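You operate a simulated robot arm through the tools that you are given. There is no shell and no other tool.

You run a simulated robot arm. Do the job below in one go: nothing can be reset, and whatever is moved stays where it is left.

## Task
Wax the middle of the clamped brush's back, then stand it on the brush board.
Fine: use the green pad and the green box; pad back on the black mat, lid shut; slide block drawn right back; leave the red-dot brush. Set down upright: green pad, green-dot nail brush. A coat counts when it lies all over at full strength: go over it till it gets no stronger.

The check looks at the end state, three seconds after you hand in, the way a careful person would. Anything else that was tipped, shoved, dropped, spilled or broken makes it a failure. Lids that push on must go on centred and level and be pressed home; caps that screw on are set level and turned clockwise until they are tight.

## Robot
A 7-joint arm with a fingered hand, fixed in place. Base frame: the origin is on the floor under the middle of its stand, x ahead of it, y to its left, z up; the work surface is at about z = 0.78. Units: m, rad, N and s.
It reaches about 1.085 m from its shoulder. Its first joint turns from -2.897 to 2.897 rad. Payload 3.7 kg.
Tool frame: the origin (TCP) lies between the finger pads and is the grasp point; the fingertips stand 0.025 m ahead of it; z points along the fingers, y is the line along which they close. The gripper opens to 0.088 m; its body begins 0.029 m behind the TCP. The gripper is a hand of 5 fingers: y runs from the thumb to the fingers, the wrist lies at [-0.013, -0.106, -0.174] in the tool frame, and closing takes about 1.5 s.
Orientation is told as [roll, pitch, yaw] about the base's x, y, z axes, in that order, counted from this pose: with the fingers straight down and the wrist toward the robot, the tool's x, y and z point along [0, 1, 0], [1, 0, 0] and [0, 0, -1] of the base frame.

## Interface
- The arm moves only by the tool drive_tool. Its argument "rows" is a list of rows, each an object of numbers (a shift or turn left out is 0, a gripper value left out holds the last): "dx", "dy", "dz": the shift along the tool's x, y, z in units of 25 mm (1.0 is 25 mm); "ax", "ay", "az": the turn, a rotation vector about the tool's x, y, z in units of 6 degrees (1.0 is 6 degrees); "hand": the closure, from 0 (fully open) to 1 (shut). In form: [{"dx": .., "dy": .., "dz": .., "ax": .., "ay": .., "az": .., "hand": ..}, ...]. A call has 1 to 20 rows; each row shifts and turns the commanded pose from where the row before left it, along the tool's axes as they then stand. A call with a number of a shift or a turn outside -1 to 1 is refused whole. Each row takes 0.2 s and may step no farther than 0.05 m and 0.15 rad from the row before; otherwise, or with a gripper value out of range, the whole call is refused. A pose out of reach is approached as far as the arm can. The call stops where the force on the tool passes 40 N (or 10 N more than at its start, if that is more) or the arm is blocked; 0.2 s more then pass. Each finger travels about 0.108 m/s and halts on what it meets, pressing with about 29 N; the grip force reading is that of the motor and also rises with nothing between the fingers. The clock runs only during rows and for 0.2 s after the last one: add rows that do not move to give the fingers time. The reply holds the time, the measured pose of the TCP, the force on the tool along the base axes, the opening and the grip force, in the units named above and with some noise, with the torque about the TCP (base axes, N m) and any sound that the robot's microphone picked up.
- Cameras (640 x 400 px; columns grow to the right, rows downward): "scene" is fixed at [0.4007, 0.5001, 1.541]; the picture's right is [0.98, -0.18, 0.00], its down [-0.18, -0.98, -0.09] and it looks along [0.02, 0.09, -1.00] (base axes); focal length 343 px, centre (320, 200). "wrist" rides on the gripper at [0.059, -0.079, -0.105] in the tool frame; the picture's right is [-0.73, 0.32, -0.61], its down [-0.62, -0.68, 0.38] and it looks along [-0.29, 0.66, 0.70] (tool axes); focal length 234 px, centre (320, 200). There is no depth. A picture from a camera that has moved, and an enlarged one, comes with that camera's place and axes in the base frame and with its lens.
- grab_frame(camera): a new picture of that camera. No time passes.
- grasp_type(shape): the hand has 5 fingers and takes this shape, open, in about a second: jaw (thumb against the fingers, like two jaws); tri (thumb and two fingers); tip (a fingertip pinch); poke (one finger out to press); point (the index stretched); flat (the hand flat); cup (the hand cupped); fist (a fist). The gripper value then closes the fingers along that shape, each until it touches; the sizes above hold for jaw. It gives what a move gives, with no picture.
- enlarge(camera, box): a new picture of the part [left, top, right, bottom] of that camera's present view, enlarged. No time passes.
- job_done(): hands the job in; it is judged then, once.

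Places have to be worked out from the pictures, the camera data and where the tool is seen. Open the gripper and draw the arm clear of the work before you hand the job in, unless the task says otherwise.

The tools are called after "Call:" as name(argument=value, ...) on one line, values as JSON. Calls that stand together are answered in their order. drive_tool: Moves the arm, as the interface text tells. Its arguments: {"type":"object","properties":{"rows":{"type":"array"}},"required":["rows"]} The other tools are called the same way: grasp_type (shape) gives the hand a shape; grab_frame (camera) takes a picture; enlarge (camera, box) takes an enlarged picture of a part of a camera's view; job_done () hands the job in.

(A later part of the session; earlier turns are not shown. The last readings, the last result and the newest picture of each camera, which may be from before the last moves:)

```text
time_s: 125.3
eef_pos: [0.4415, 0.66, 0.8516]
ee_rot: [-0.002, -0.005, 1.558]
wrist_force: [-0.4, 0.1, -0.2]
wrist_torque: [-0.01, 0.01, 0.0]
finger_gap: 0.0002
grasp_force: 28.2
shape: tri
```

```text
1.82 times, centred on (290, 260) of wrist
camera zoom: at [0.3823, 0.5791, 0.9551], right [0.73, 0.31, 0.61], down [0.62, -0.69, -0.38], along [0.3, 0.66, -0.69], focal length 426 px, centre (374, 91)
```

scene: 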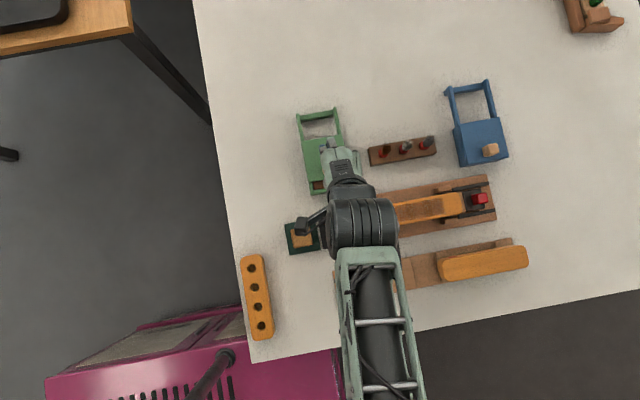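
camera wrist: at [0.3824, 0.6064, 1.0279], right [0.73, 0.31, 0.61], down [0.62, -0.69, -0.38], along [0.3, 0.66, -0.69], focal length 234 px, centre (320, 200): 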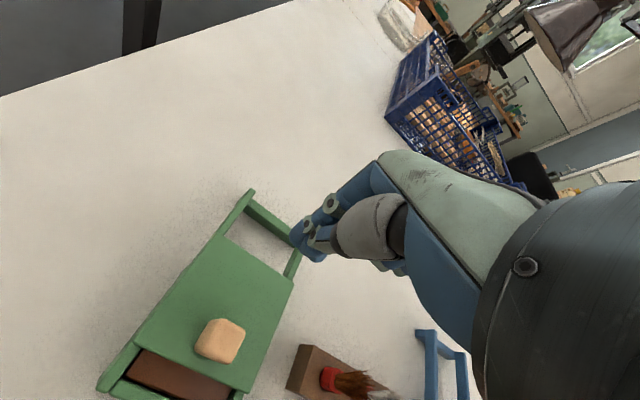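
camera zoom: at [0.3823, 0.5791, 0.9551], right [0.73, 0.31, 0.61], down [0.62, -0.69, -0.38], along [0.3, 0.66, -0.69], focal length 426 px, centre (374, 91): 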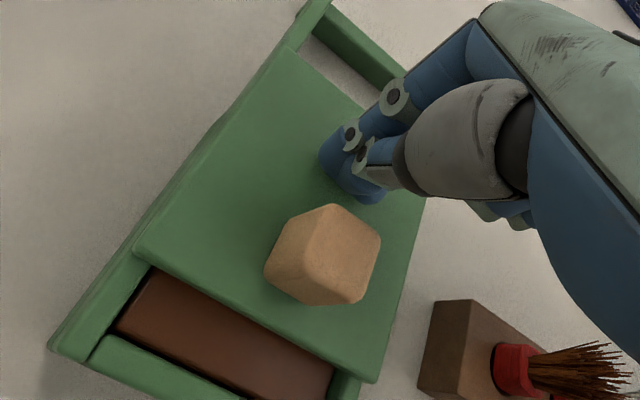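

Nearly touching the knob now. I continue in 2.5–5 mm steps.

Call:
drive_tool(rows=[{"dy": -0.2}, {"dy": -0.2}, {"dy": -0.2}, {"dy": -0.15}, {}])

Call:
enlarge(camera="wrist", box=[180, 150, 400, 370])

```text
time_s: 126.5
eef_pos: [0.4412, 0.6406, 0.8518]
ee_rot: [-0.003, -0.005, 1.559]
wrist_force: [-0.1, 0.1, 0.0]
wrist_torque: [-0.03, 0.01, 0.02]
finger_gap: 0.0
grasp_force: 29.0
shape: tri
```

```text
1.82 times, centred on (290, 260) of wrist
camera zoom: at [0.3821, 0.5604, 0.9551], right [0.73, 0.31, 0.61], down [0.62, -0.69, -0.38], along [0.3, 0.66, -0.69], focal length 426 px, centre (374, 91)
```

zoom: 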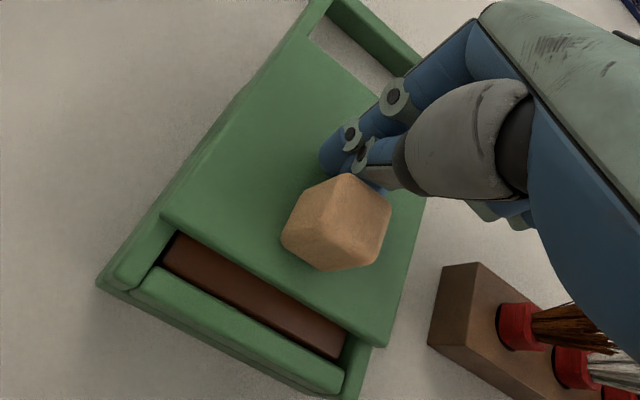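

The lid is starting to move with almost no force. I keep pushing.

Call:
drive_tool(rows=[{"dy": -0.2}, {"dy": -0.15}, {"dy": -0.1}, {}])

Call:
enlarge(camera="wrist", box=[180, 150, 400, 370])

```text
time_s: 127.5
eef_pos: [0.4423, 0.6289, 0.8509]
ee_rot: [-0.003, -0.005, 1.559]
wrist_force: [-0.7, 1.3, -0.3]
wrist_torque: [0.0, -0.01, -0.01]
finger_gap: 0.0001
grasp_force: 28.5
shape: tri
```

```text
1.82 times, centred on (290, 260) of wrist
camera zoom: at [0.3819, 0.5496, 0.9547], right [0.73, 0.31, 0.61], down [0.62, -0.69, -0.38], along [0.3, 0.66, -0.69], focal length 426 px, centre (374, 91)
```

zoom: 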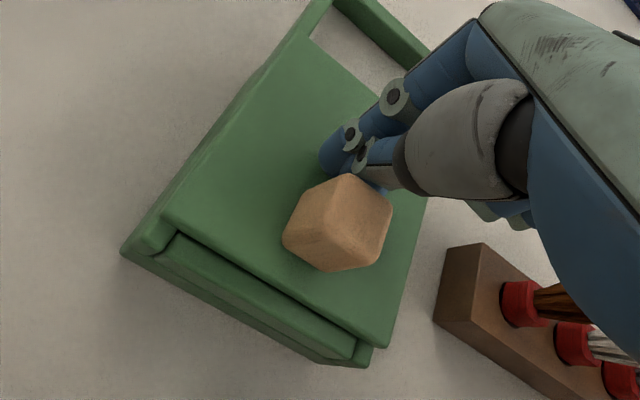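

The wax is covered again and only the front wall shows. I keep pushing in small steps to the stop.

Call:
drive_tool(rows=[{"dy": -0.1}, {"dy": -0.1}, {}])

Call:
drive_tool(rows=[{"dy": -0.06}, {"dy": -0.06}, {}])

Call:
enlarge(camera="wrist", box=[180, 150, 400, 370])

```text
time_s: 128.3
eef_pos: [0.4415, 0.6239, 0.8504]
ee_rot: [-0.004, -0.004, 1.558]
wrist_force: [0.1, 0.6, -0.1]
wrist_torque: [-0.01, 0.02, 0.0]
finger_gap: 0.0
grasp_force: 29.0
shape: tri
```

```text
time_s: 129.1
eef_pos: [0.4428, 0.6213, 0.8506]
ee_rot: [-0.003, -0.006, 1.558]
wrist_force: [1.2, 3.3, 0.0]
wrist_torque: [0.0, -0.01, 0.0]
finger_gap: 0.0001
grasp_force: 28.9
shape: tri
```

```text
1.82 times, centred on (290, 260) of wrist
camera zoom: at [0.3815, 0.5414, 0.9551], right [0.73, 0.31, 0.61], down [0.62, -0.69, -0.38], along [0.3, 0.66, -0.69], focal length 426 px, centre (374, 91)
```

zoom: 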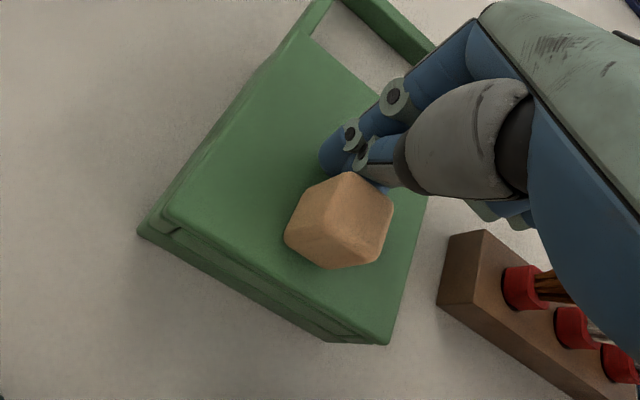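

Force is just beginning to rise at 3 N. I give two more small nudges to make sure it sits against the stop.

Call:
drive_tool(rows=[{"dy": -0.05}, {"dy": -0.05}, {}])

Call:
enlarge(camera="scene", box=[290, 140, 360, 200])

```text
time_s: 129.9
eef_pos: [0.4408, 0.6201, 0.851]
ee_rot: [-0.005, -0.007, 1.559]
wrist_force: [0.0, 9.0, -1.0]
wrist_torque: [0.19, -0.01, 0.07]
finger_gap: 0.0002
grasp_force: 28.3
shape: tri
```

```text
6.67 times, centred on (325, 170) of scene
camera zoom: at [0.4007, 0.5001, 1.541], right [0.98, -0.18, 0.0], down [-0.18, -0.98, -0.09], along [0.02, 0.09, -1.0], focal length 2287 px, centre (287, 400)
```

zoom: 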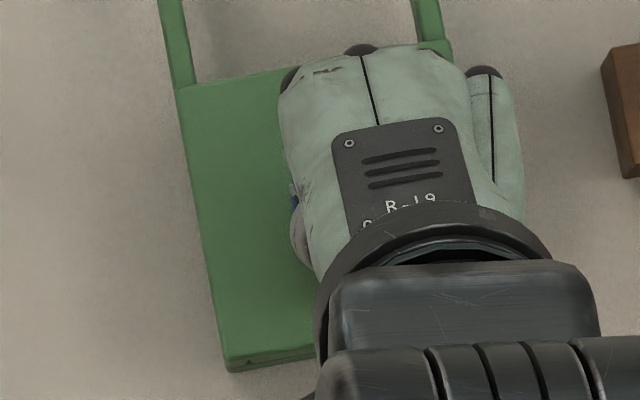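

The lid's rear edge is exactly where it was when fully shut, with 9 N against the stop and the box unmoved. I back off +y with the hand still closed, then lift and check.

Call:
drive_tool(rows=[{"dy": 0.3}, {"dy": 0.3}, {"dz": -0.6}, {"dz": -0.9}, {"dz": -0.9}, {"dz": -0.8}, {}])

Call:
grab_frame(camera="wrist")

Call:
enlarge(camera="wrist", box=[140, 180, 360, 400])

```text
time_s: 131.5
eef_pos: [0.4416, 0.6324, 0.931]
ee_rot: [-0.004, -0.007, 1.558]
wrist_force: [0.2, 0.4, 0.0]
wrist_torque: [0.01, -0.01, 0.01]
finger_gap: 0.0
grasp_force: 28.9
shape: tri
```

```text
taken
camera wrist: at [0.3816, 0.5532, 1.0351], right [0.73, 0.31, 0.61], down [0.62, -0.69, -0.38], along [0.3, 0.66, -0.69], focal length 234 px, centre (320, 200)
```

wrist: 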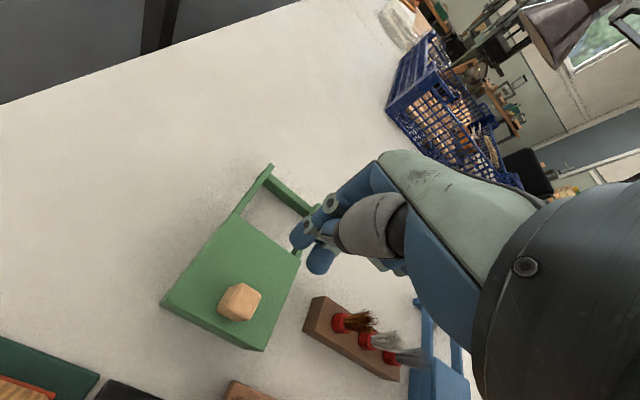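

```text
1.82 times, centred on (250, 290) of wrist
camera zoom: at [0.3816, 0.5532, 1.0351], right [0.73, 0.31, 0.61], down [0.62, -0.69, -0.38], along [0.3, 0.66, -0.69], focal length 426 px, centre (447, 36)
```

zoom: 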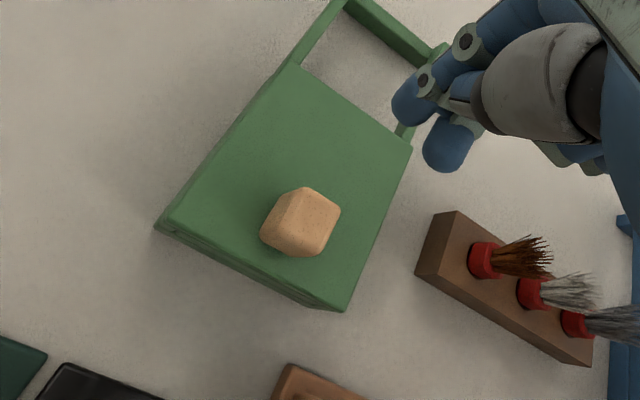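

The lid is fully shut and stays. Next is the slide block: I'll grip the red knob across y so that releasing can't push it along x, and draw it +x. I travel −y and then +x at z≈0.93 to above the red knob, opening the hand on the way.

Call:
drive_tool(rows=[{"dy": -0.97}, {"dy": -0.97}, {"dy": -0.97}, {"dy": -0.97}, {"dy": -0.94}, {"dx": -0.95, "hand": 0.0}, {"dx": -0.95}, {"dx": -0.95}, {"dx": -0.95}, {"dx": -0.95}, {"dx": -0.95}, {"dx": -0.95}, {"dx": -0.95}, {"dx": -0.95}, {"dx": -0.95}, {"dx": -0.95}, {"dx": -0.95}, {"dx": -0.86}, {}])

Call:
grab_frame(camera="wrist")

Call:
enlarge(camera="wrist", box=[140, 180, 360, 400])

Call:
grab_frame(camera="scene")

```text
time_s: 135.5
eef_pos: [0.7471, 0.5091, 0.9312]
ee_rot: [-0.003, -0.006, 1.558]
wrist_force: [-0.3, 0.9, -0.3]
wrist_torque: [-0.01, 0.03, 0.02]
finger_gap: 0.0877
grasp_force: 0.1
shape: tri
```

```text
taken
camera wrist: at [0.6878, 0.4296, 1.035], right [0.73, 0.31, 0.61], down [0.62, -0.69, -0.38], along [0.3, 0.66, -0.69], focal length 234 px, centre (320, 200)
```

wrist: 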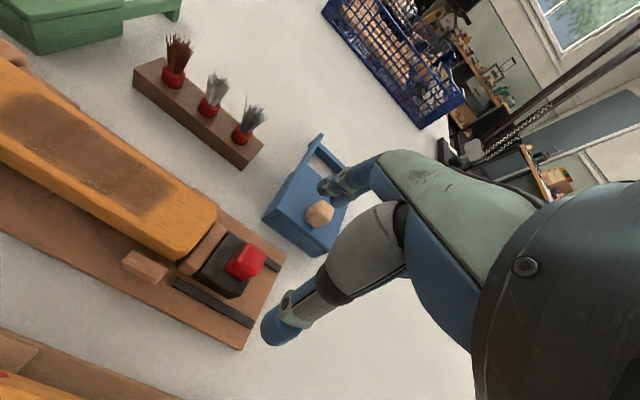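

```text
1.82 times, centred on (250, 290) of wrist
camera zoom: at [0.6878, 0.4296, 1.035], right [0.73, 0.31, 0.61], down [0.62, -0.69, -0.38], along [0.3, 0.66, -0.69], focal length 426 px, centre (447, 36)
```

zoom: 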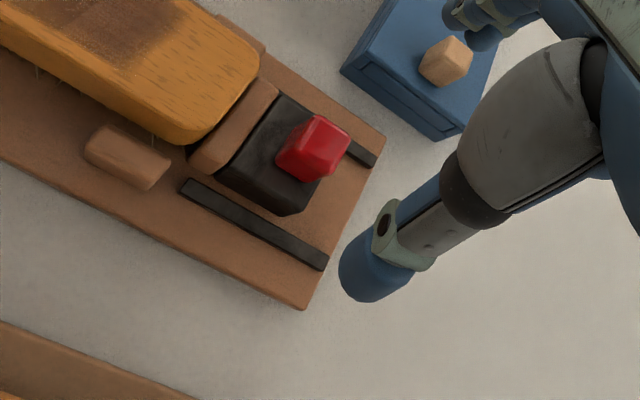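

```text
taken
```

scene: 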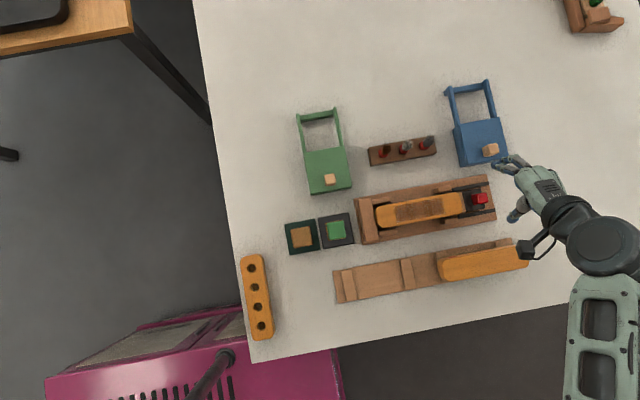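

My estimates of the red knob from the two cameras disagree by about a centimetre. I zoom in on it in both views to triangulate better.

Call:
enlarge(camera="wrist", box=[200, 220, 290, 300])

Call:
enlarge(camera="scene", box=[450, 165, 510, 225])

```text
5.00 times, centred on (245, 260) of wrist
camera zoom: at [0.6878, 0.4296, 1.035], right [0.73, 0.31, 0.61], down [0.62, -0.69, -0.38], along [0.3, 0.66, -0.69], focal length 1171 px, centre (695, -100)
```

zoom: 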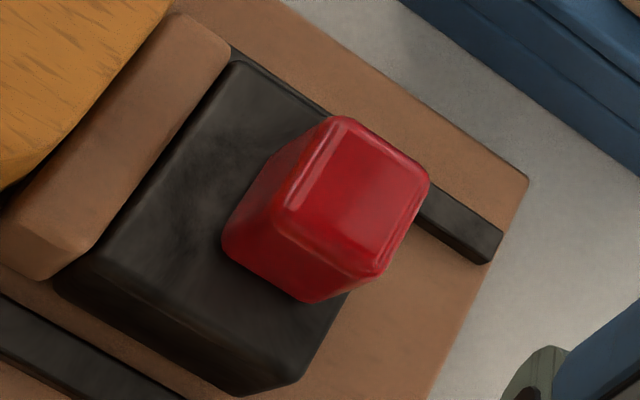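

```text
6.67 times, centred on (480, 195) of scene
camera zoom: at [0.4007, 0.5001, 1.541], right [0.98, -0.18, 0.0], down [-0.18, -0.98, -0.09], along [0.02, 0.09, -1.0], focal length 2287 px, centre (-747, 233)
```

zoom: 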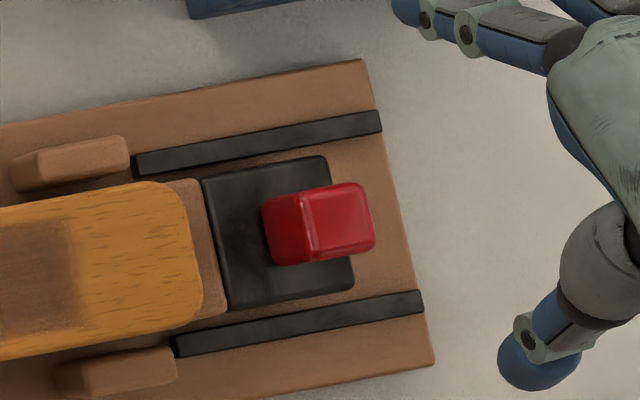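

The better fix puts the knob's top centre at about (0.736, 0.507) and z≈0.85, with the slide block's top near 0.82. I shift there and lower to z≈0.88 for a check.

Call:
drive_tool(rows=[{"dx": 0.5, "dy": -0.06}, {"dz": 0.8}, {"dz": 0.7}, {"dz": 0.5}, {}])

Call:
enlarge(camera="wrist", box=[200, 170, 380, 350])

Call:
enlarge(camera="scene", box=[440, 150, 540, 235])

```text
time_s: 136.7
eef_pos: [0.7351, 0.5081, 0.8801]
ee_rot: [-0.004, -0.003, 1.559]
wrist_force: [-0.9, 0.1, 0.5]
wrist_torque: [-0.01, 0.01, 0.0]
finger_gap: 0.0877
grasp_force: 0.1
shape: tri
```

```text
2.22 times, centred on (290, 260) of wrist
camera zoom: at [0.6751, 0.4283, 0.9852], right [0.73, 0.31, 0.61], down [0.62, -0.69, -0.38], along [0.3, 0.66, -0.69], focal length 520 px, centre (387, 67)
```

zoom: 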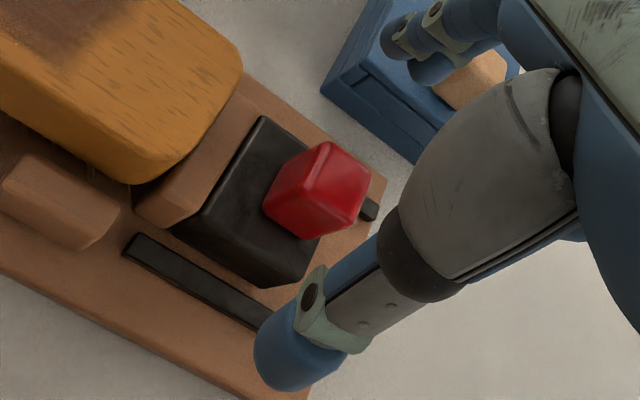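

```text
4.71 times, centred on (490, 192) of scene
camera zoom: at [0.4007, 0.5001, 1.541], right [0.98, -0.18, 0.0], down [-0.18, -0.98, -0.09], along [0.02, 0.09, -1.0], focal length 1615 px, centre (-480, 235)
```

zoom: 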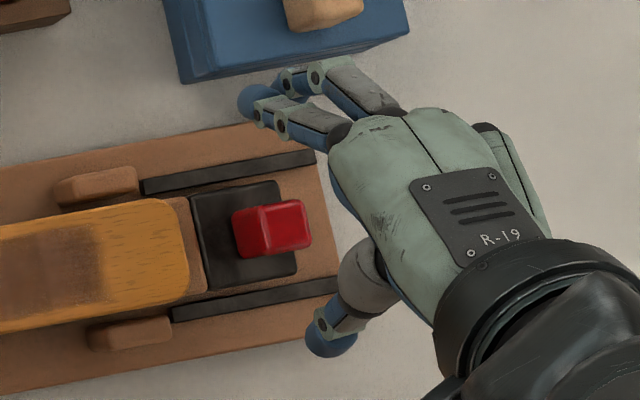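

The thumb and fingers straddle the knob in y with the blue box about 1 cm clear. I part-close for more clearance, then lower 30 mm to z≈0.85.

Call:
drive_tool(rows=[{"hand": 0.3}, {}, {"dz": 0.4}, {"dz": 0.4}, {"dz": 0.3}, {"dz": 0.1}, {}])

Call:
enlarge(camera="wrist", box=[200, 170, 380, 350])

Call:
enlarge(camera="scene", box=[440, 150, 540, 235])

```text
time_s: 138.3
eef_pos: [0.7345, 0.5073, 0.8508]
ee_rot: [-0.003, -0.005, 1.558]
wrist_force: [0.3, -1.0, -0.1]
wrist_torque: [-0.02, 0.0, 0.01]
finger_gap: 0.062
grasp_force: 0.0
shape: tri
```

```text
2.22 times, centred on (290, 260) of wrist
camera zoom: at [0.675, 0.4284, 0.955], right [0.73, 0.31, 0.61], down [0.62, -0.69, -0.38], along [0.3, 0.66, -0.69], focal length 520 px, centre (387, 67)
```

zoom: 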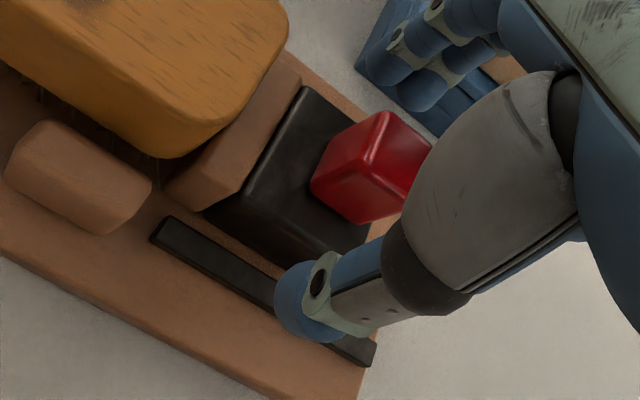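

```text
4.71 times, centred on (490, 192) of scene
camera zoom: at [0.4007, 0.5001, 1.541], right [0.98, -0.18, 0.0], down [-0.18, -0.98, -0.09], along [0.02, 0.09, -1.0], focal length 1615 px, centre (-480, 235)
```

zoom: 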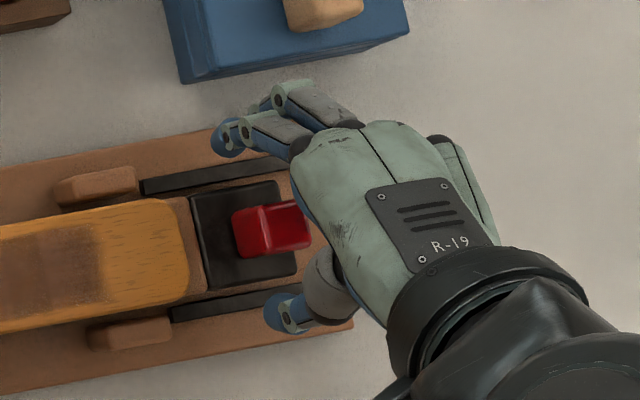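

Alignment looks right: index at x≈0.731, thumb at 0.738, knob spanning 0.726–0.746. I close on the knob.

Call:
drive_tool(rows=[{"hand": 0.5}, {"hand": 0.65}, {"hand": 0.8}, {"hand": 1.0}, {}, {}, {}, {}])

Call:
enlarge(camera="wrist", box=[200, 170, 380, 350])

Call:
enlarge(camera="scene", box=[440, 150, 540, 235])

```text
time_s: 140.1
eef_pos: [0.7346, 0.5085, 0.8507]
ee_rot: [-0.003, -0.004, 1.558]
wrist_force: [-0.1, -2.6, -2.6]
wrist_torque: [-0.02, 0.04, -0.03]
finger_gap: 0.0155
grasp_force: 28.9
shape: tri
```

```text
2.22 times, centred on (290, 260) of wrist
camera zoom: at [0.6751, 0.4283, 0.955], right [0.73, 0.31, 0.61], down [0.62, -0.69, -0.38], along [0.3, 0.66, -0.69], focal length 520 px, centre (387, 67)
```

zoom: 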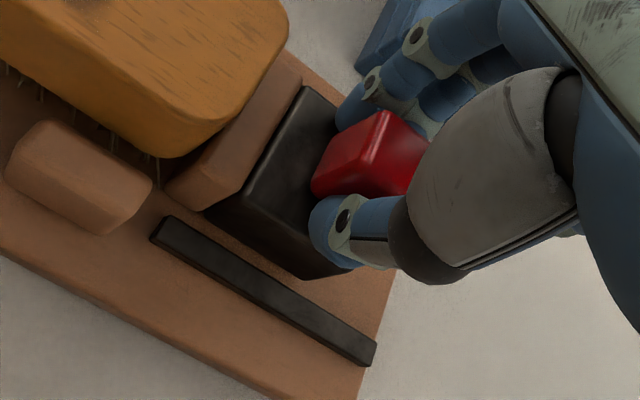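

```text
4.71 times, centred on (490, 192) of scene
camera zoom: at [0.4007, 0.5001, 1.541], right [0.98, -0.18, 0.0], down [-0.18, -0.98, -0.09], along [0.02, 0.09, -1.0], focal length 1615 px, centre (-480, 235)
```

zoom: 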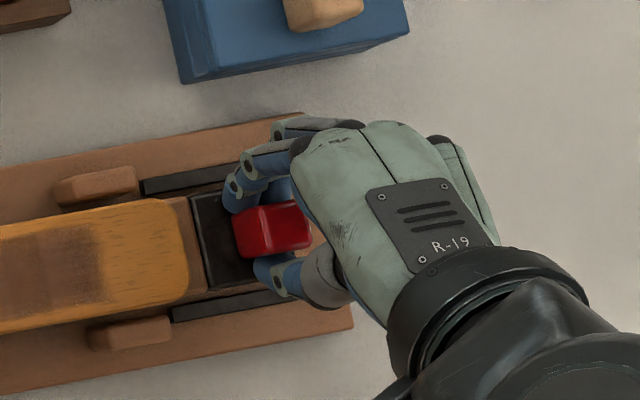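

The knob is gripped. I draw the slide block +x in small steps and watch the force.

Call:
drive_tool(rows=[{"dx": -0.15}, {"dx": -0.15}, {"dx": -0.15}, {}])

Call:
enlarge(camera="scene", box=[440, 150, 540, 235])

```text
time_s: 141.1
eef_pos: [0.7467, 0.5083, 0.8516]
ee_rot: [-0.005, -0.005, 1.561]
wrist_force: [-2.2, -2.6, -6.8]
wrist_torque: [-0.07, 0.03, 0.03]
finger_gap: 0.0153
grasp_force: 29.0
shape: tri
```

```text
4.71 times, centred on (490, 192) of scene
camera zoom: at [0.4007, 0.5001, 1.541], right [0.98, -0.18, 0.0], down [-0.18, -0.98, -0.09], along [0.02, 0.09, -1.0], focal length 1615 px, centre (-480, 235)
```

zoom: 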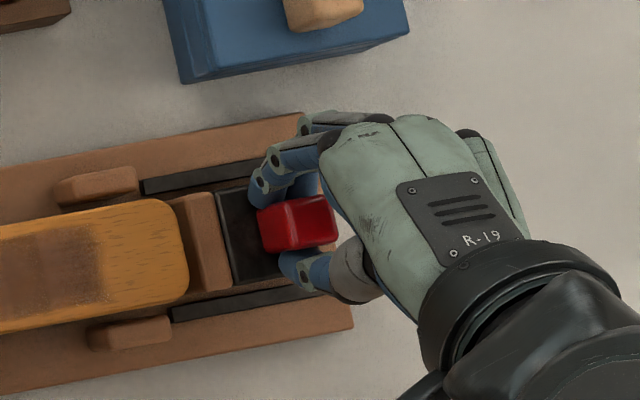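

The slide moves freely and the brush stays put. I continue drawing it back.

Call:
drive_tool(rows=[{"dx": -0.15}, {"dx": -0.15}, {"dx": -0.15}, {}])

Call:
enlarge(camera="scene", box=[440, 150, 540, 235])

```text
time_s: 142.1
eef_pos: [0.7579, 0.5083, 0.8507]
ee_rot: [-0.003, -0.004, 1.559]
wrist_force: [-2.2, -0.8, -5.9]
wrist_torque: [0.01, 0.04, 0.02]
finger_gap: 0.0157
grasp_force: 29.2
shape: tri
```

```text
4.71 times, centred on (490, 192) of scene
camera zoom: at [0.4007, 0.5001, 1.541], right [0.98, -0.18, 0.0], down [-0.18, -0.98, -0.09], along [0.02, 0.09, -1.0], focal length 1615 px, centre (-480, 235)
```

zoom: 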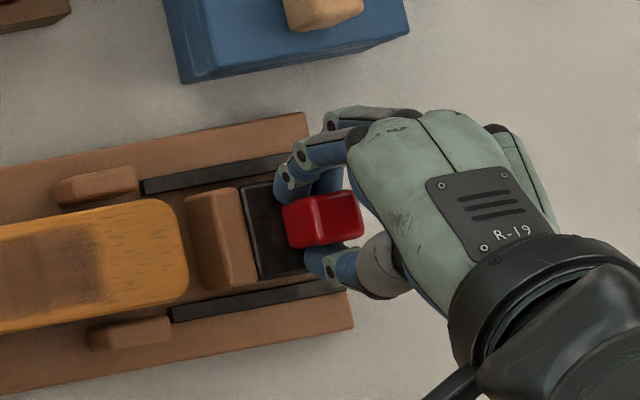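

About 23 mm so far with little resistance. I keep going in small steps to the end of travel.

Call:
drive_tool(rows=[{"dx": -0.12}, {"dx": -0.12}, {}])

Call:
enlarge(camera="scene", box=[440, 150, 540, 235])

```text
time_s: 142.9
eef_pos: [0.7639, 0.5079, 0.8514]
ee_rot: [-0.003, -0.005, 1.557]
wrist_force: [-2.3, 1.6, -4.5]
wrist_torque: [0.05, 0.07, 0.01]
finger_gap: 0.0156
grasp_force: 29.6
shape: tri
```

```text
4.71 times, centred on (490, 192) of scene
camera zoom: at [0.4007, 0.5001, 1.541], right [0.98, -0.18, 0.0], down [-0.18, -0.98, -0.09], along [0.02, 0.09, -1.0], focal length 1615 px, centre (-480, 235)
```

zoom: 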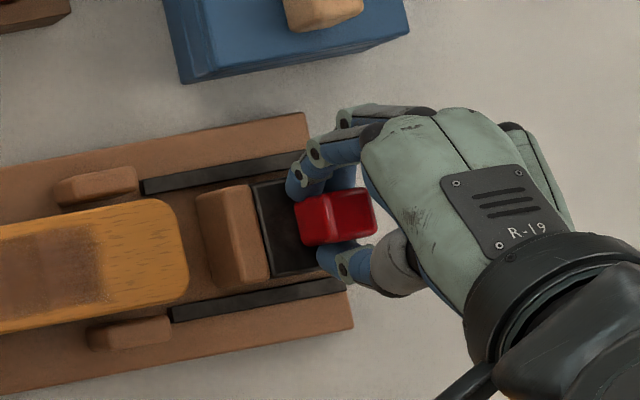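

Still only 2 N of friction, and the block's rear edge nears the end of the base. I go on in 2 mm steps.

Call:
drive_tool(rows=[{"dx": -0.08}, {"dx": -0.08}, {}])

Call:
enlarge(camera="scene", box=[440, 150, 540, 235])

Call:
enlarge(camera="wrist", box=[200, 170, 380, 350])

```text
time_s: 143.7
eef_pos: [0.7661, 0.5088, 0.8512]
ee_rot: [-0.004, -0.004, 1.561]
wrist_force: [-9.8, -0.6, -4.2]
wrist_torque: [-0.03, 0.19, 0.07]
finger_gap: 0.0155
grasp_force: 29.1
shape: tri
```

```text
4.71 times, centred on (490, 192) of scene
camera zoom: at [0.4007, 0.5001, 1.541], right [0.98, -0.18, 0.0], down [-0.18, -0.98, -0.09], along [0.02, 0.09, -1.0], focal length 1615 px, centre (-480, 235)
```

zoom: 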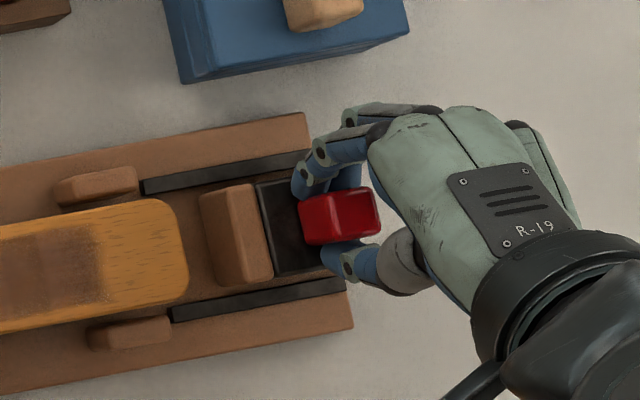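

```text
2.22 times, centred on (290, 260) of wrist
camera zoom: at [0.7067, 0.4282, 0.9553], right [0.73, 0.31, 0.61], down [0.62, -0.69, -0.38], along [0.3, 0.66, -0.69], focal length 520 px, centre (387, 67)
```

zoom: 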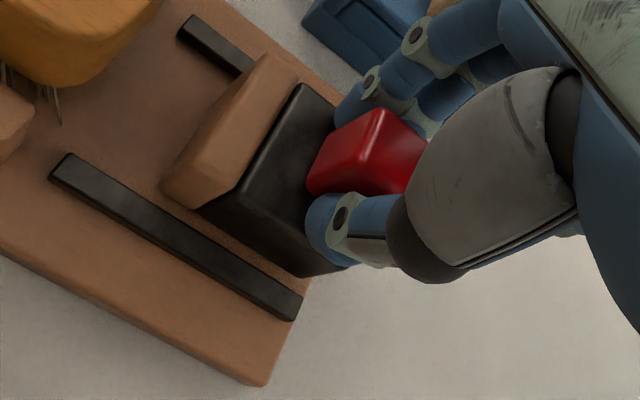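

Resistance jumped to 10 N, so the slide is at the end of its travel. I release across y, opening only partly because of the blue box, and lift straight up.

Call:
drive_tool(rows=[{"hand": 0.75}, {"hand": 0.6}, {"hand": 0.45}, {"hand": 0.3}, {}, {}, {"dz": -0.5}, {"dz": -0.9}, {"dz": -0.9}, {"dz": -0.9, "hand": 0.0}, {}])

Call:
grab_frame(camera="scene")

Call:
enlarge(camera="wrist", box=[60, 180, 340, 400])

```text
time_s: 146.1
eef_pos: [0.7656, 0.5072, 0.9312]
ee_rot: [-0.003, -0.004, 1.559]
wrist_force: [0.0, -0.5, -0.6]
wrist_torque: [0.03, 0.0, -0.03]
finger_gap: 0.0878
grasp_force: 0.0
shape: tri
```

```text
taken
```

scene: 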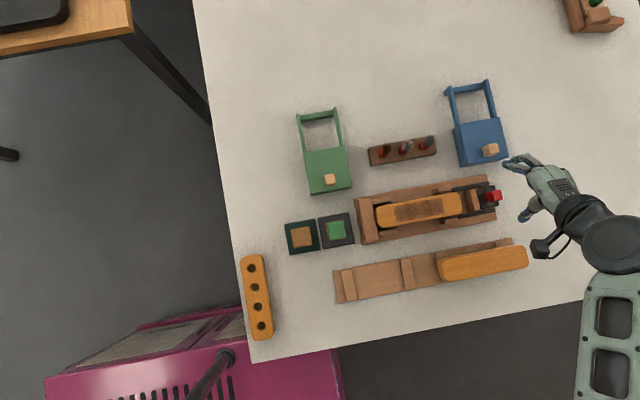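

```text
1.82 times, centred on (200, 290) of wrist
camera zoom: at [0.7073, 0.4272, 1.0359], right [0.73, 0.31, 0.61], down [0.62, -0.69, -0.38], along [0.3, 0.66, -0.69], focal length 426 px, centre (538, 36)
```

zoom: 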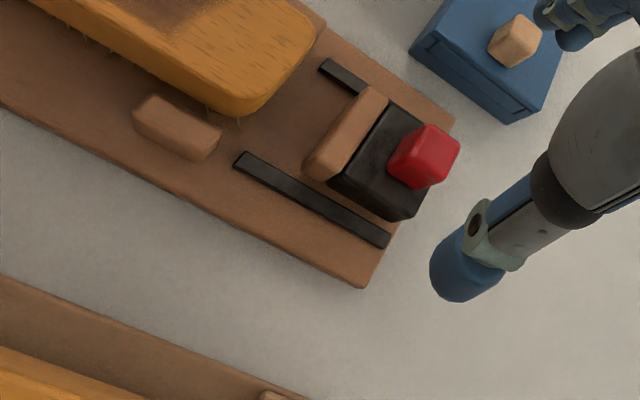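

The slide block sits drawn back behind a clear gap. I zoom in on the brush's side to see where wood ends and bristles begin, and on the red-dot brush's seat on the board.

Call:
enlarge(camera="wrist", box=[40, 170, 200, 280])

Call:
enlarge(camera="wrist", box=[0, 280, 240, 400])

Call:
enlarge(camera="scene", box=[350, 165, 510, 255])

Call:
enlarge(camera="scene", box=[325, 230, 535, 310])

```text
3.64 times, centred on (120, 225) of wrist
camera zoom: at [0.7073, 0.4272, 1.0359], right [0.73, 0.31, 0.61], down [0.62, -0.69, -0.38], along [0.3, 0.66, -0.69], focal length 852 px, centre (1047, 109)
```

zoom: 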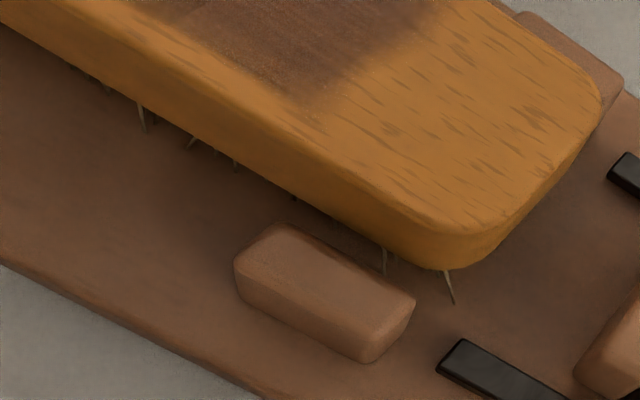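

```text
2.67 times, centred on (120, 340) of wrist
camera zoom: at [0.7073, 0.4272, 1.0359], right [0.73, 0.31, 0.61], down [0.62, -0.69, -0.38], along [0.3, 0.66, -0.69], focal length 624 px, centre (853, -173)
```

zoom: 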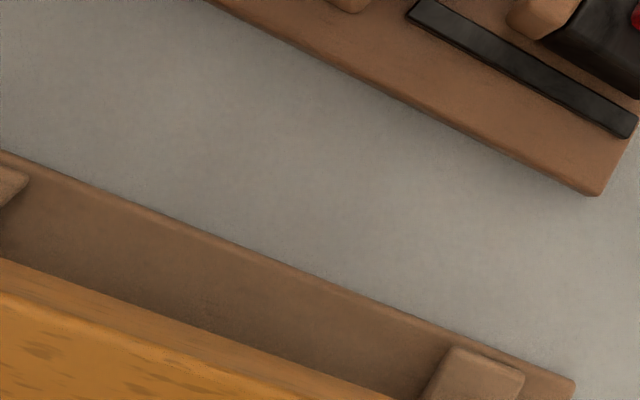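

```text
4.00 times, centred on (430, 210) of scene
camera zoom: at [0.4007, 0.5001, 1.541], right [0.98, -0.18, 0.0], down [-0.18, -0.98, -0.09], along [0.02, 0.09, -1.0], focal length 1372 px, centre (-120, 160)
```

zoom: 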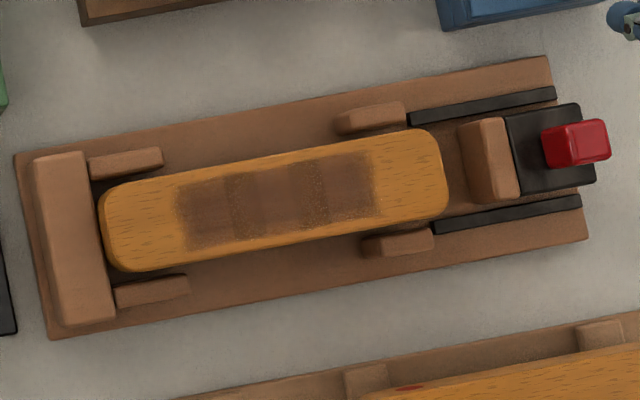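

```text
3.05 times, centred on (430, 270) of scene
camera zoom: at [0.4007, 0.5001, 1.541], right [0.98, -0.18, 0.0], down [-0.18, -0.98, -0.09], along [0.02, 0.09, -1.0], focal length 1046 px, centre (-15, -13)
```

zoom: 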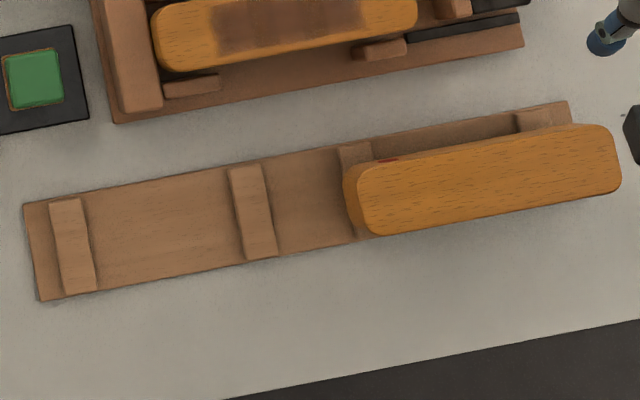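

The brush hasn't moved; its wood runs from roughly z=0.81 to 0.845, with its centre at about (0.608, 0.507). I move above it with the hand open, ready to grip its long sides between the cheeks.

Call:
drive_tool(rows=[{"dx": 0.92}, {"dx": 0.92}, {"dx": 0.92}, {"dx": 0.92}, {"dx": 0.92}, {"dx": 0.92}, {"dx": 0.88, "dy": -0.08}, {"dz": 0.8}, {}])

Call:
grab_frame(camera="wrist")

Call:
enlarge(camera="wrist", box=[160, 170, 400, 400])

Call:
enlarge(camera="scene", box=[350, 165, 510, 255])

```text
time_s: 148.1
eef_pos: [0.6061, 0.5077, 0.9104]
ee_rot: [-0.003, -0.005, 1.558]
wrist_force: [0.2, 0.2, 0.4]
wrist_torque: [0.01, 0.01, -0.01]
finger_gap: 0.0877
grasp_force: 0.1
shape: tri
```

```text
taken
camera wrist: at [0.547, 0.4272, 1.0141], right [0.73, 0.31, 0.61], down [0.62, -0.69, -0.38], along [0.3, 0.66, -0.69], focal length 234 px, centre (320, 200)
```

wrist: 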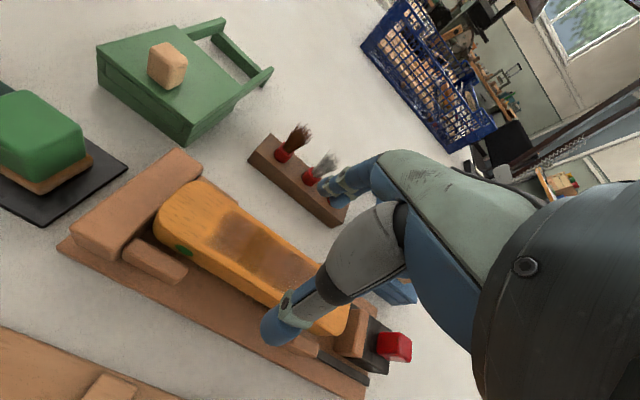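

```text
1.74 times, centred on (280, 285) of wrist
camera zoom: at [0.547, 0.4272, 1.0141], right [0.73, 0.31, 0.61], down [0.62, -0.69, -0.38], along [0.3, 0.66, -0.69], focal length 407 px, centre (390, 52)
```

zoom: 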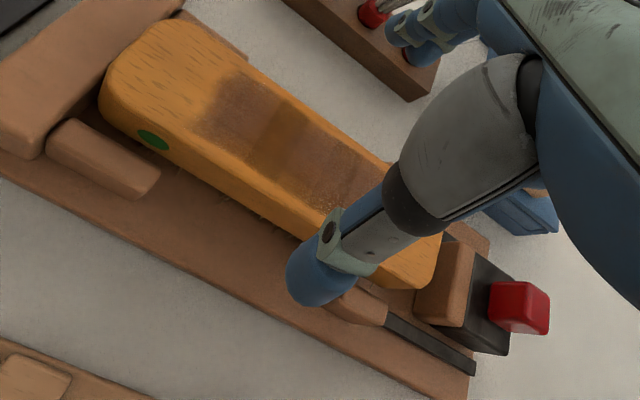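

```text
4.00 times, centred on (430, 210) of scene
camera zoom: at [0.4007, 0.5001, 1.541], right [0.98, -0.18, 0.0], down [-0.18, -0.98, -0.09], along [0.02, 0.09, -1.0], focal length 1372 px, centre (-120, 160)
```

zoom: 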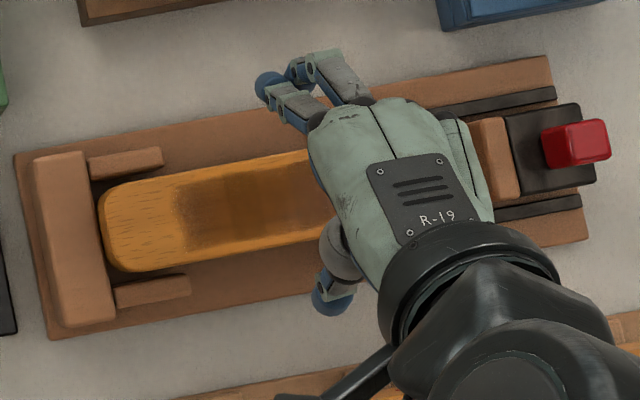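

The hand straddles the brush near its middle, clear of the cheeks. I descend to z≈0.842, keeping the fingertips at about 0.817.

Call:
drive_tool(rows=[{"dz": 0.8}, {"dz": 0.8}, {"dz": 0.7}, {"dz": 0.4}, {}])

Call:
enlarge(camera="wrist", box=[160, 170, 400, 400])

Call:
enlarge(camera="scene", box=[350, 165, 510, 255])

```text
time_s: 149.3
eef_pos: [0.6079, 0.5086, 0.8432]
ee_rot: [-0.003, -0.004, 1.558]
wrist_force: [-0.4, 0.3, -0.4]
wrist_torque: [0.02, 0.0, 0.0]
finger_gap: 0.0878
grasp_force: 0.1
shape: tri
```

```text
1.74 times, centred on (280, 285) of wrist
camera zoom: at [0.5474, 0.4279, 0.9472], right [0.73, 0.31, 0.61], down [0.62, -0.69, -0.38], along [0.3, 0.66, -0.69], focal length 407 px, centre (390, 52)
```

zoom: 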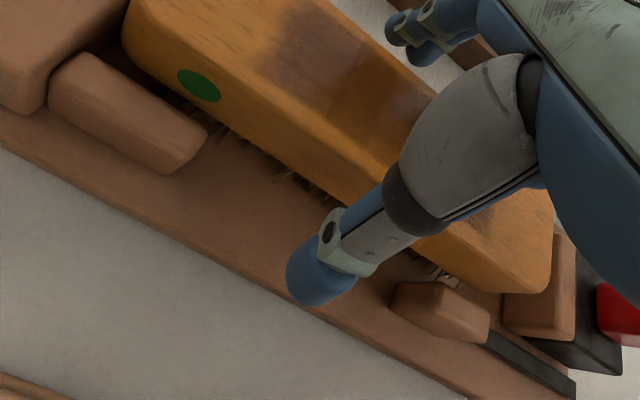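

```text
4.00 times, centred on (430, 210) of scene
camera zoom: at [0.4007, 0.5001, 1.541], right [0.98, -0.18, 0.0], down [-0.18, -0.98, -0.09], along [0.02, 0.09, -1.0], focal length 1372 px, centre (-120, 160)
```

zoom: 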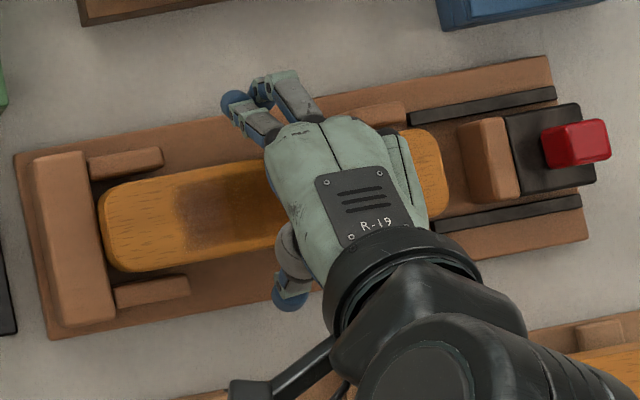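

No contact, and the wood lies between the thumb and fingers. I close gradually on the brush.

Call:
drive_tool(rows=[{"hand": 0.2}, {"hand": 0.35}, {"hand": 0.5}, {"hand": 0.65}, {"hand": 0.8}, {"hand": 1.0}, {}, {}, {}, {}])

Call:
enlarge(camera="wrist", box=[160, 170, 400, 400])

Call:
enlarge(camera="scene", box=[350, 165, 510, 255])

```text
time_s: 151.5
eef_pos: [0.6072, 0.5075, 0.8426]
ee_rot: [-0.003, -0.005, 1.56]
wrist_force: [0.5, -0.3, 0.0]
wrist_torque: [-0.03, 0.02, 0.01]
finger_gap: 0.0397
grasp_force: 28.9
shape: tri
```

```text
1.74 times, centred on (280, 285) of wrist
camera zoom: at [0.5475, 0.4279, 0.9474], right [0.73, 0.31, 0.61], down [0.62, -0.69, -0.38], along [0.3, 0.66, -0.69], focal length 407 px, centre (390, 52)
```

zoom: 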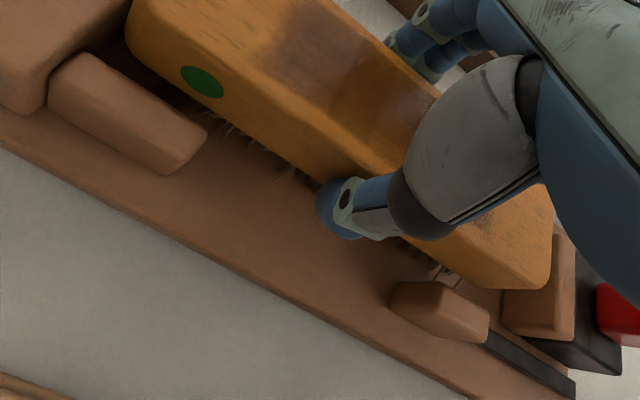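

```text
4.00 times, centred on (430, 210) of scene
camera zoom: at [0.4007, 0.5001, 1.541], right [0.98, -0.18, 0.0], down [-0.18, -0.98, -0.09], along [0.02, 0.09, -1.0], focal length 1372 px, centre (-120, 160)
```

zoom: 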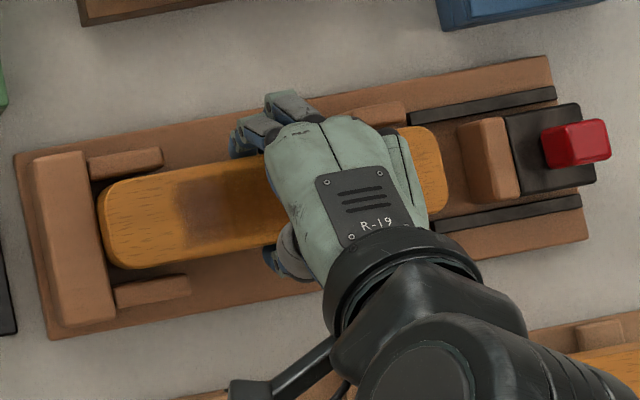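

The gap is 0.040 with a 29 N grip, so the brush is held. I lift straight up in steps.

Call:
drive_tool(rows=[{"dz": -0.3}, {"dz": -0.5}, {"dz": -0.8}, {"dz": -0.8}, {"dz": -0.6}, {}])

Call:
grab_frame(camera="wrist")

Call:
enlarge(camera="scene", box=[340, 160, 520, 290])

```text
time_s: 152.9
eef_pos: [0.6074, 0.5058, 0.9186]
ee_rot: [-0.003, -0.006, 1.558]
wrist_force: [1.4, -0.9, -2.2]
wrist_torque: [-0.01, 0.0, 0.02]
finger_gap: 0.0397
grasp_force: 29.4
shape: tri
```

```text
taken
camera wrist: at [0.5475, 0.427, 1.0223], right [0.73, 0.31, 0.61], down [0.62, -0.69, -0.38], along [0.3, 0.66, -0.69], focal length 234 px, centre (320, 200)
```

wrist: 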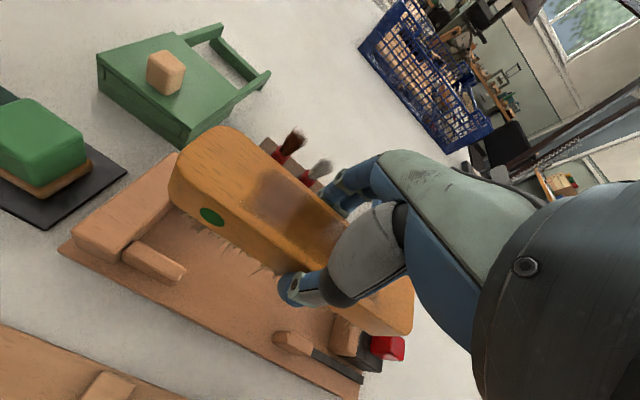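

```text
3.08 times, centred on (430, 225) of scene
camera zoom: at [0.4007, 0.5001, 1.541], right [0.98, -0.18, 0.0], down [-0.18, -0.98, -0.09], along [0.02, 0.09, -1.0], focal length 1056 px, centre (-18, 123)
```

zoom: 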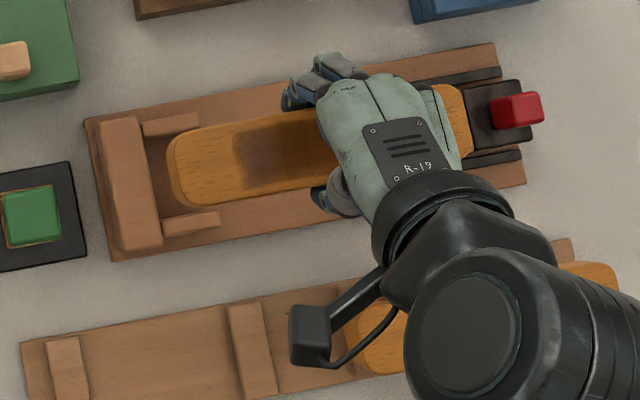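

The brush hangs level at about 2 N weight. From the pictures, the free bay's ribs are at x≈0.443 and 0.572, so I'll set the brush centre at about (0.507, 0.378). I carry it there at height.

Call:
drive_tool(rows=[{"dz": -0.5}, {"dx": 0.5, "dy": -0.65}, {"dx": 0.5, "dy": -0.65}, {"dx": 0.5, "dy": -0.65}, {"dx": 0.5, "dy": -0.65}, {"dx": 0.5, "dy": -0.65}, {"dx": 0.5, "dy": -0.65}, {"dx": 0.5, "dy": -0.65}, {"dx": 0.47, "dy": -0.62}, {}])

Call:
grab_frame(camera="wrist")

Call:
enlarge(camera="scene", box=[310, 200, 540, 340])

```text
time_s: 155.1
eef_pos: [0.505, 0.3786, 0.9302]
ee_rot: [-0.003, -0.003, 1.557]
wrist_force: [-0.3, 0.1, -2.3]
wrist_torque: [-0.05, -0.02, 0.01]
finger_gap: 0.0398
grasp_force: 29.0
shape: tri
```

```text
taken
camera wrist: at [0.4462, 0.3002, 1.0339], right [0.73, 0.31, 0.61], down [0.62, -0.69, -0.38], along [0.3, 0.66, -0.69], focal length 234 px, centre (320, 200)
```

wrist: 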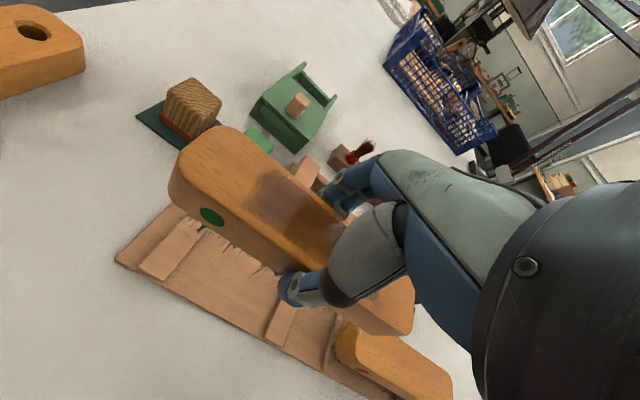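

```text
2.78 times, centred on (425, 270) of scene
camera zoom: at [0.4007, 0.5001, 1.541], right [0.98, -0.18, 0.0], down [-0.18, -0.98, -0.09], along [0.02, 0.09, -1.0], focal length 955 px, centre (28, 5)
```

zoom: 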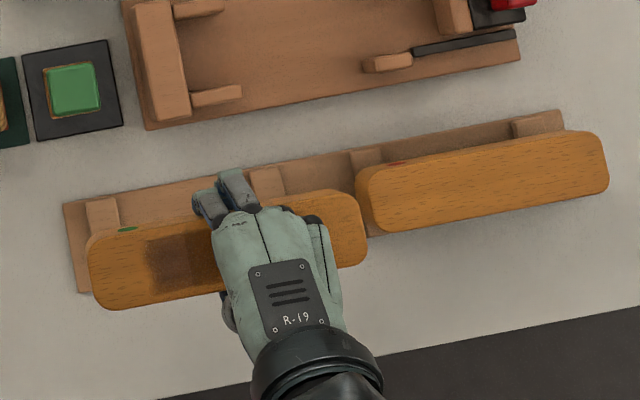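

I zoom the wrist view to check the bay's ribs against the brush ends before lowering.

Call:
enlarge(camera="wrist", box=[110, 170, 290, 300])

Call:
enlarge(camera="wrist", box=[230, 260, 470, 400])

```text
3.08 times, centred on (200, 235) of wrist
camera zoom: at [0.4462, 0.3002, 1.0339], right [0.73, 0.31, 0.61], down [0.62, -0.69, -0.38], along [0.3, 0.66, -0.69], focal length 720 px, centre (689, 92)
```

zoom: 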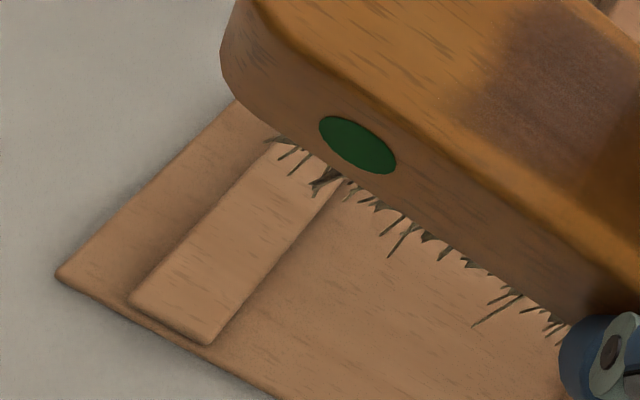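

```text
2.67 times, centred on (350, 330) of wrist
camera zoom: at [0.4462, 0.3002, 1.0339], right [0.73, 0.31, 0.61], down [0.62, -0.69, -0.38], along [0.3, 0.66, -0.69], focal length 624 px, centre (240, -147)
```

zoom: 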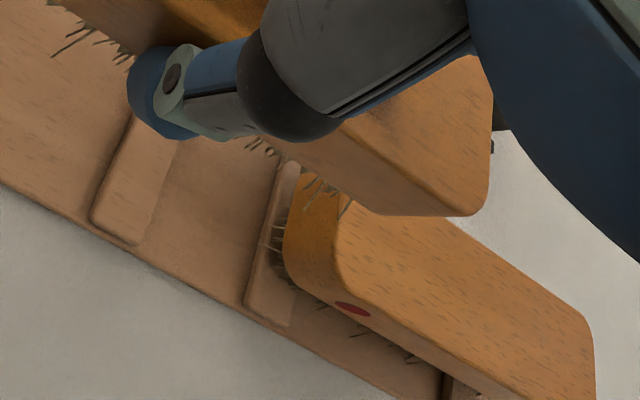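

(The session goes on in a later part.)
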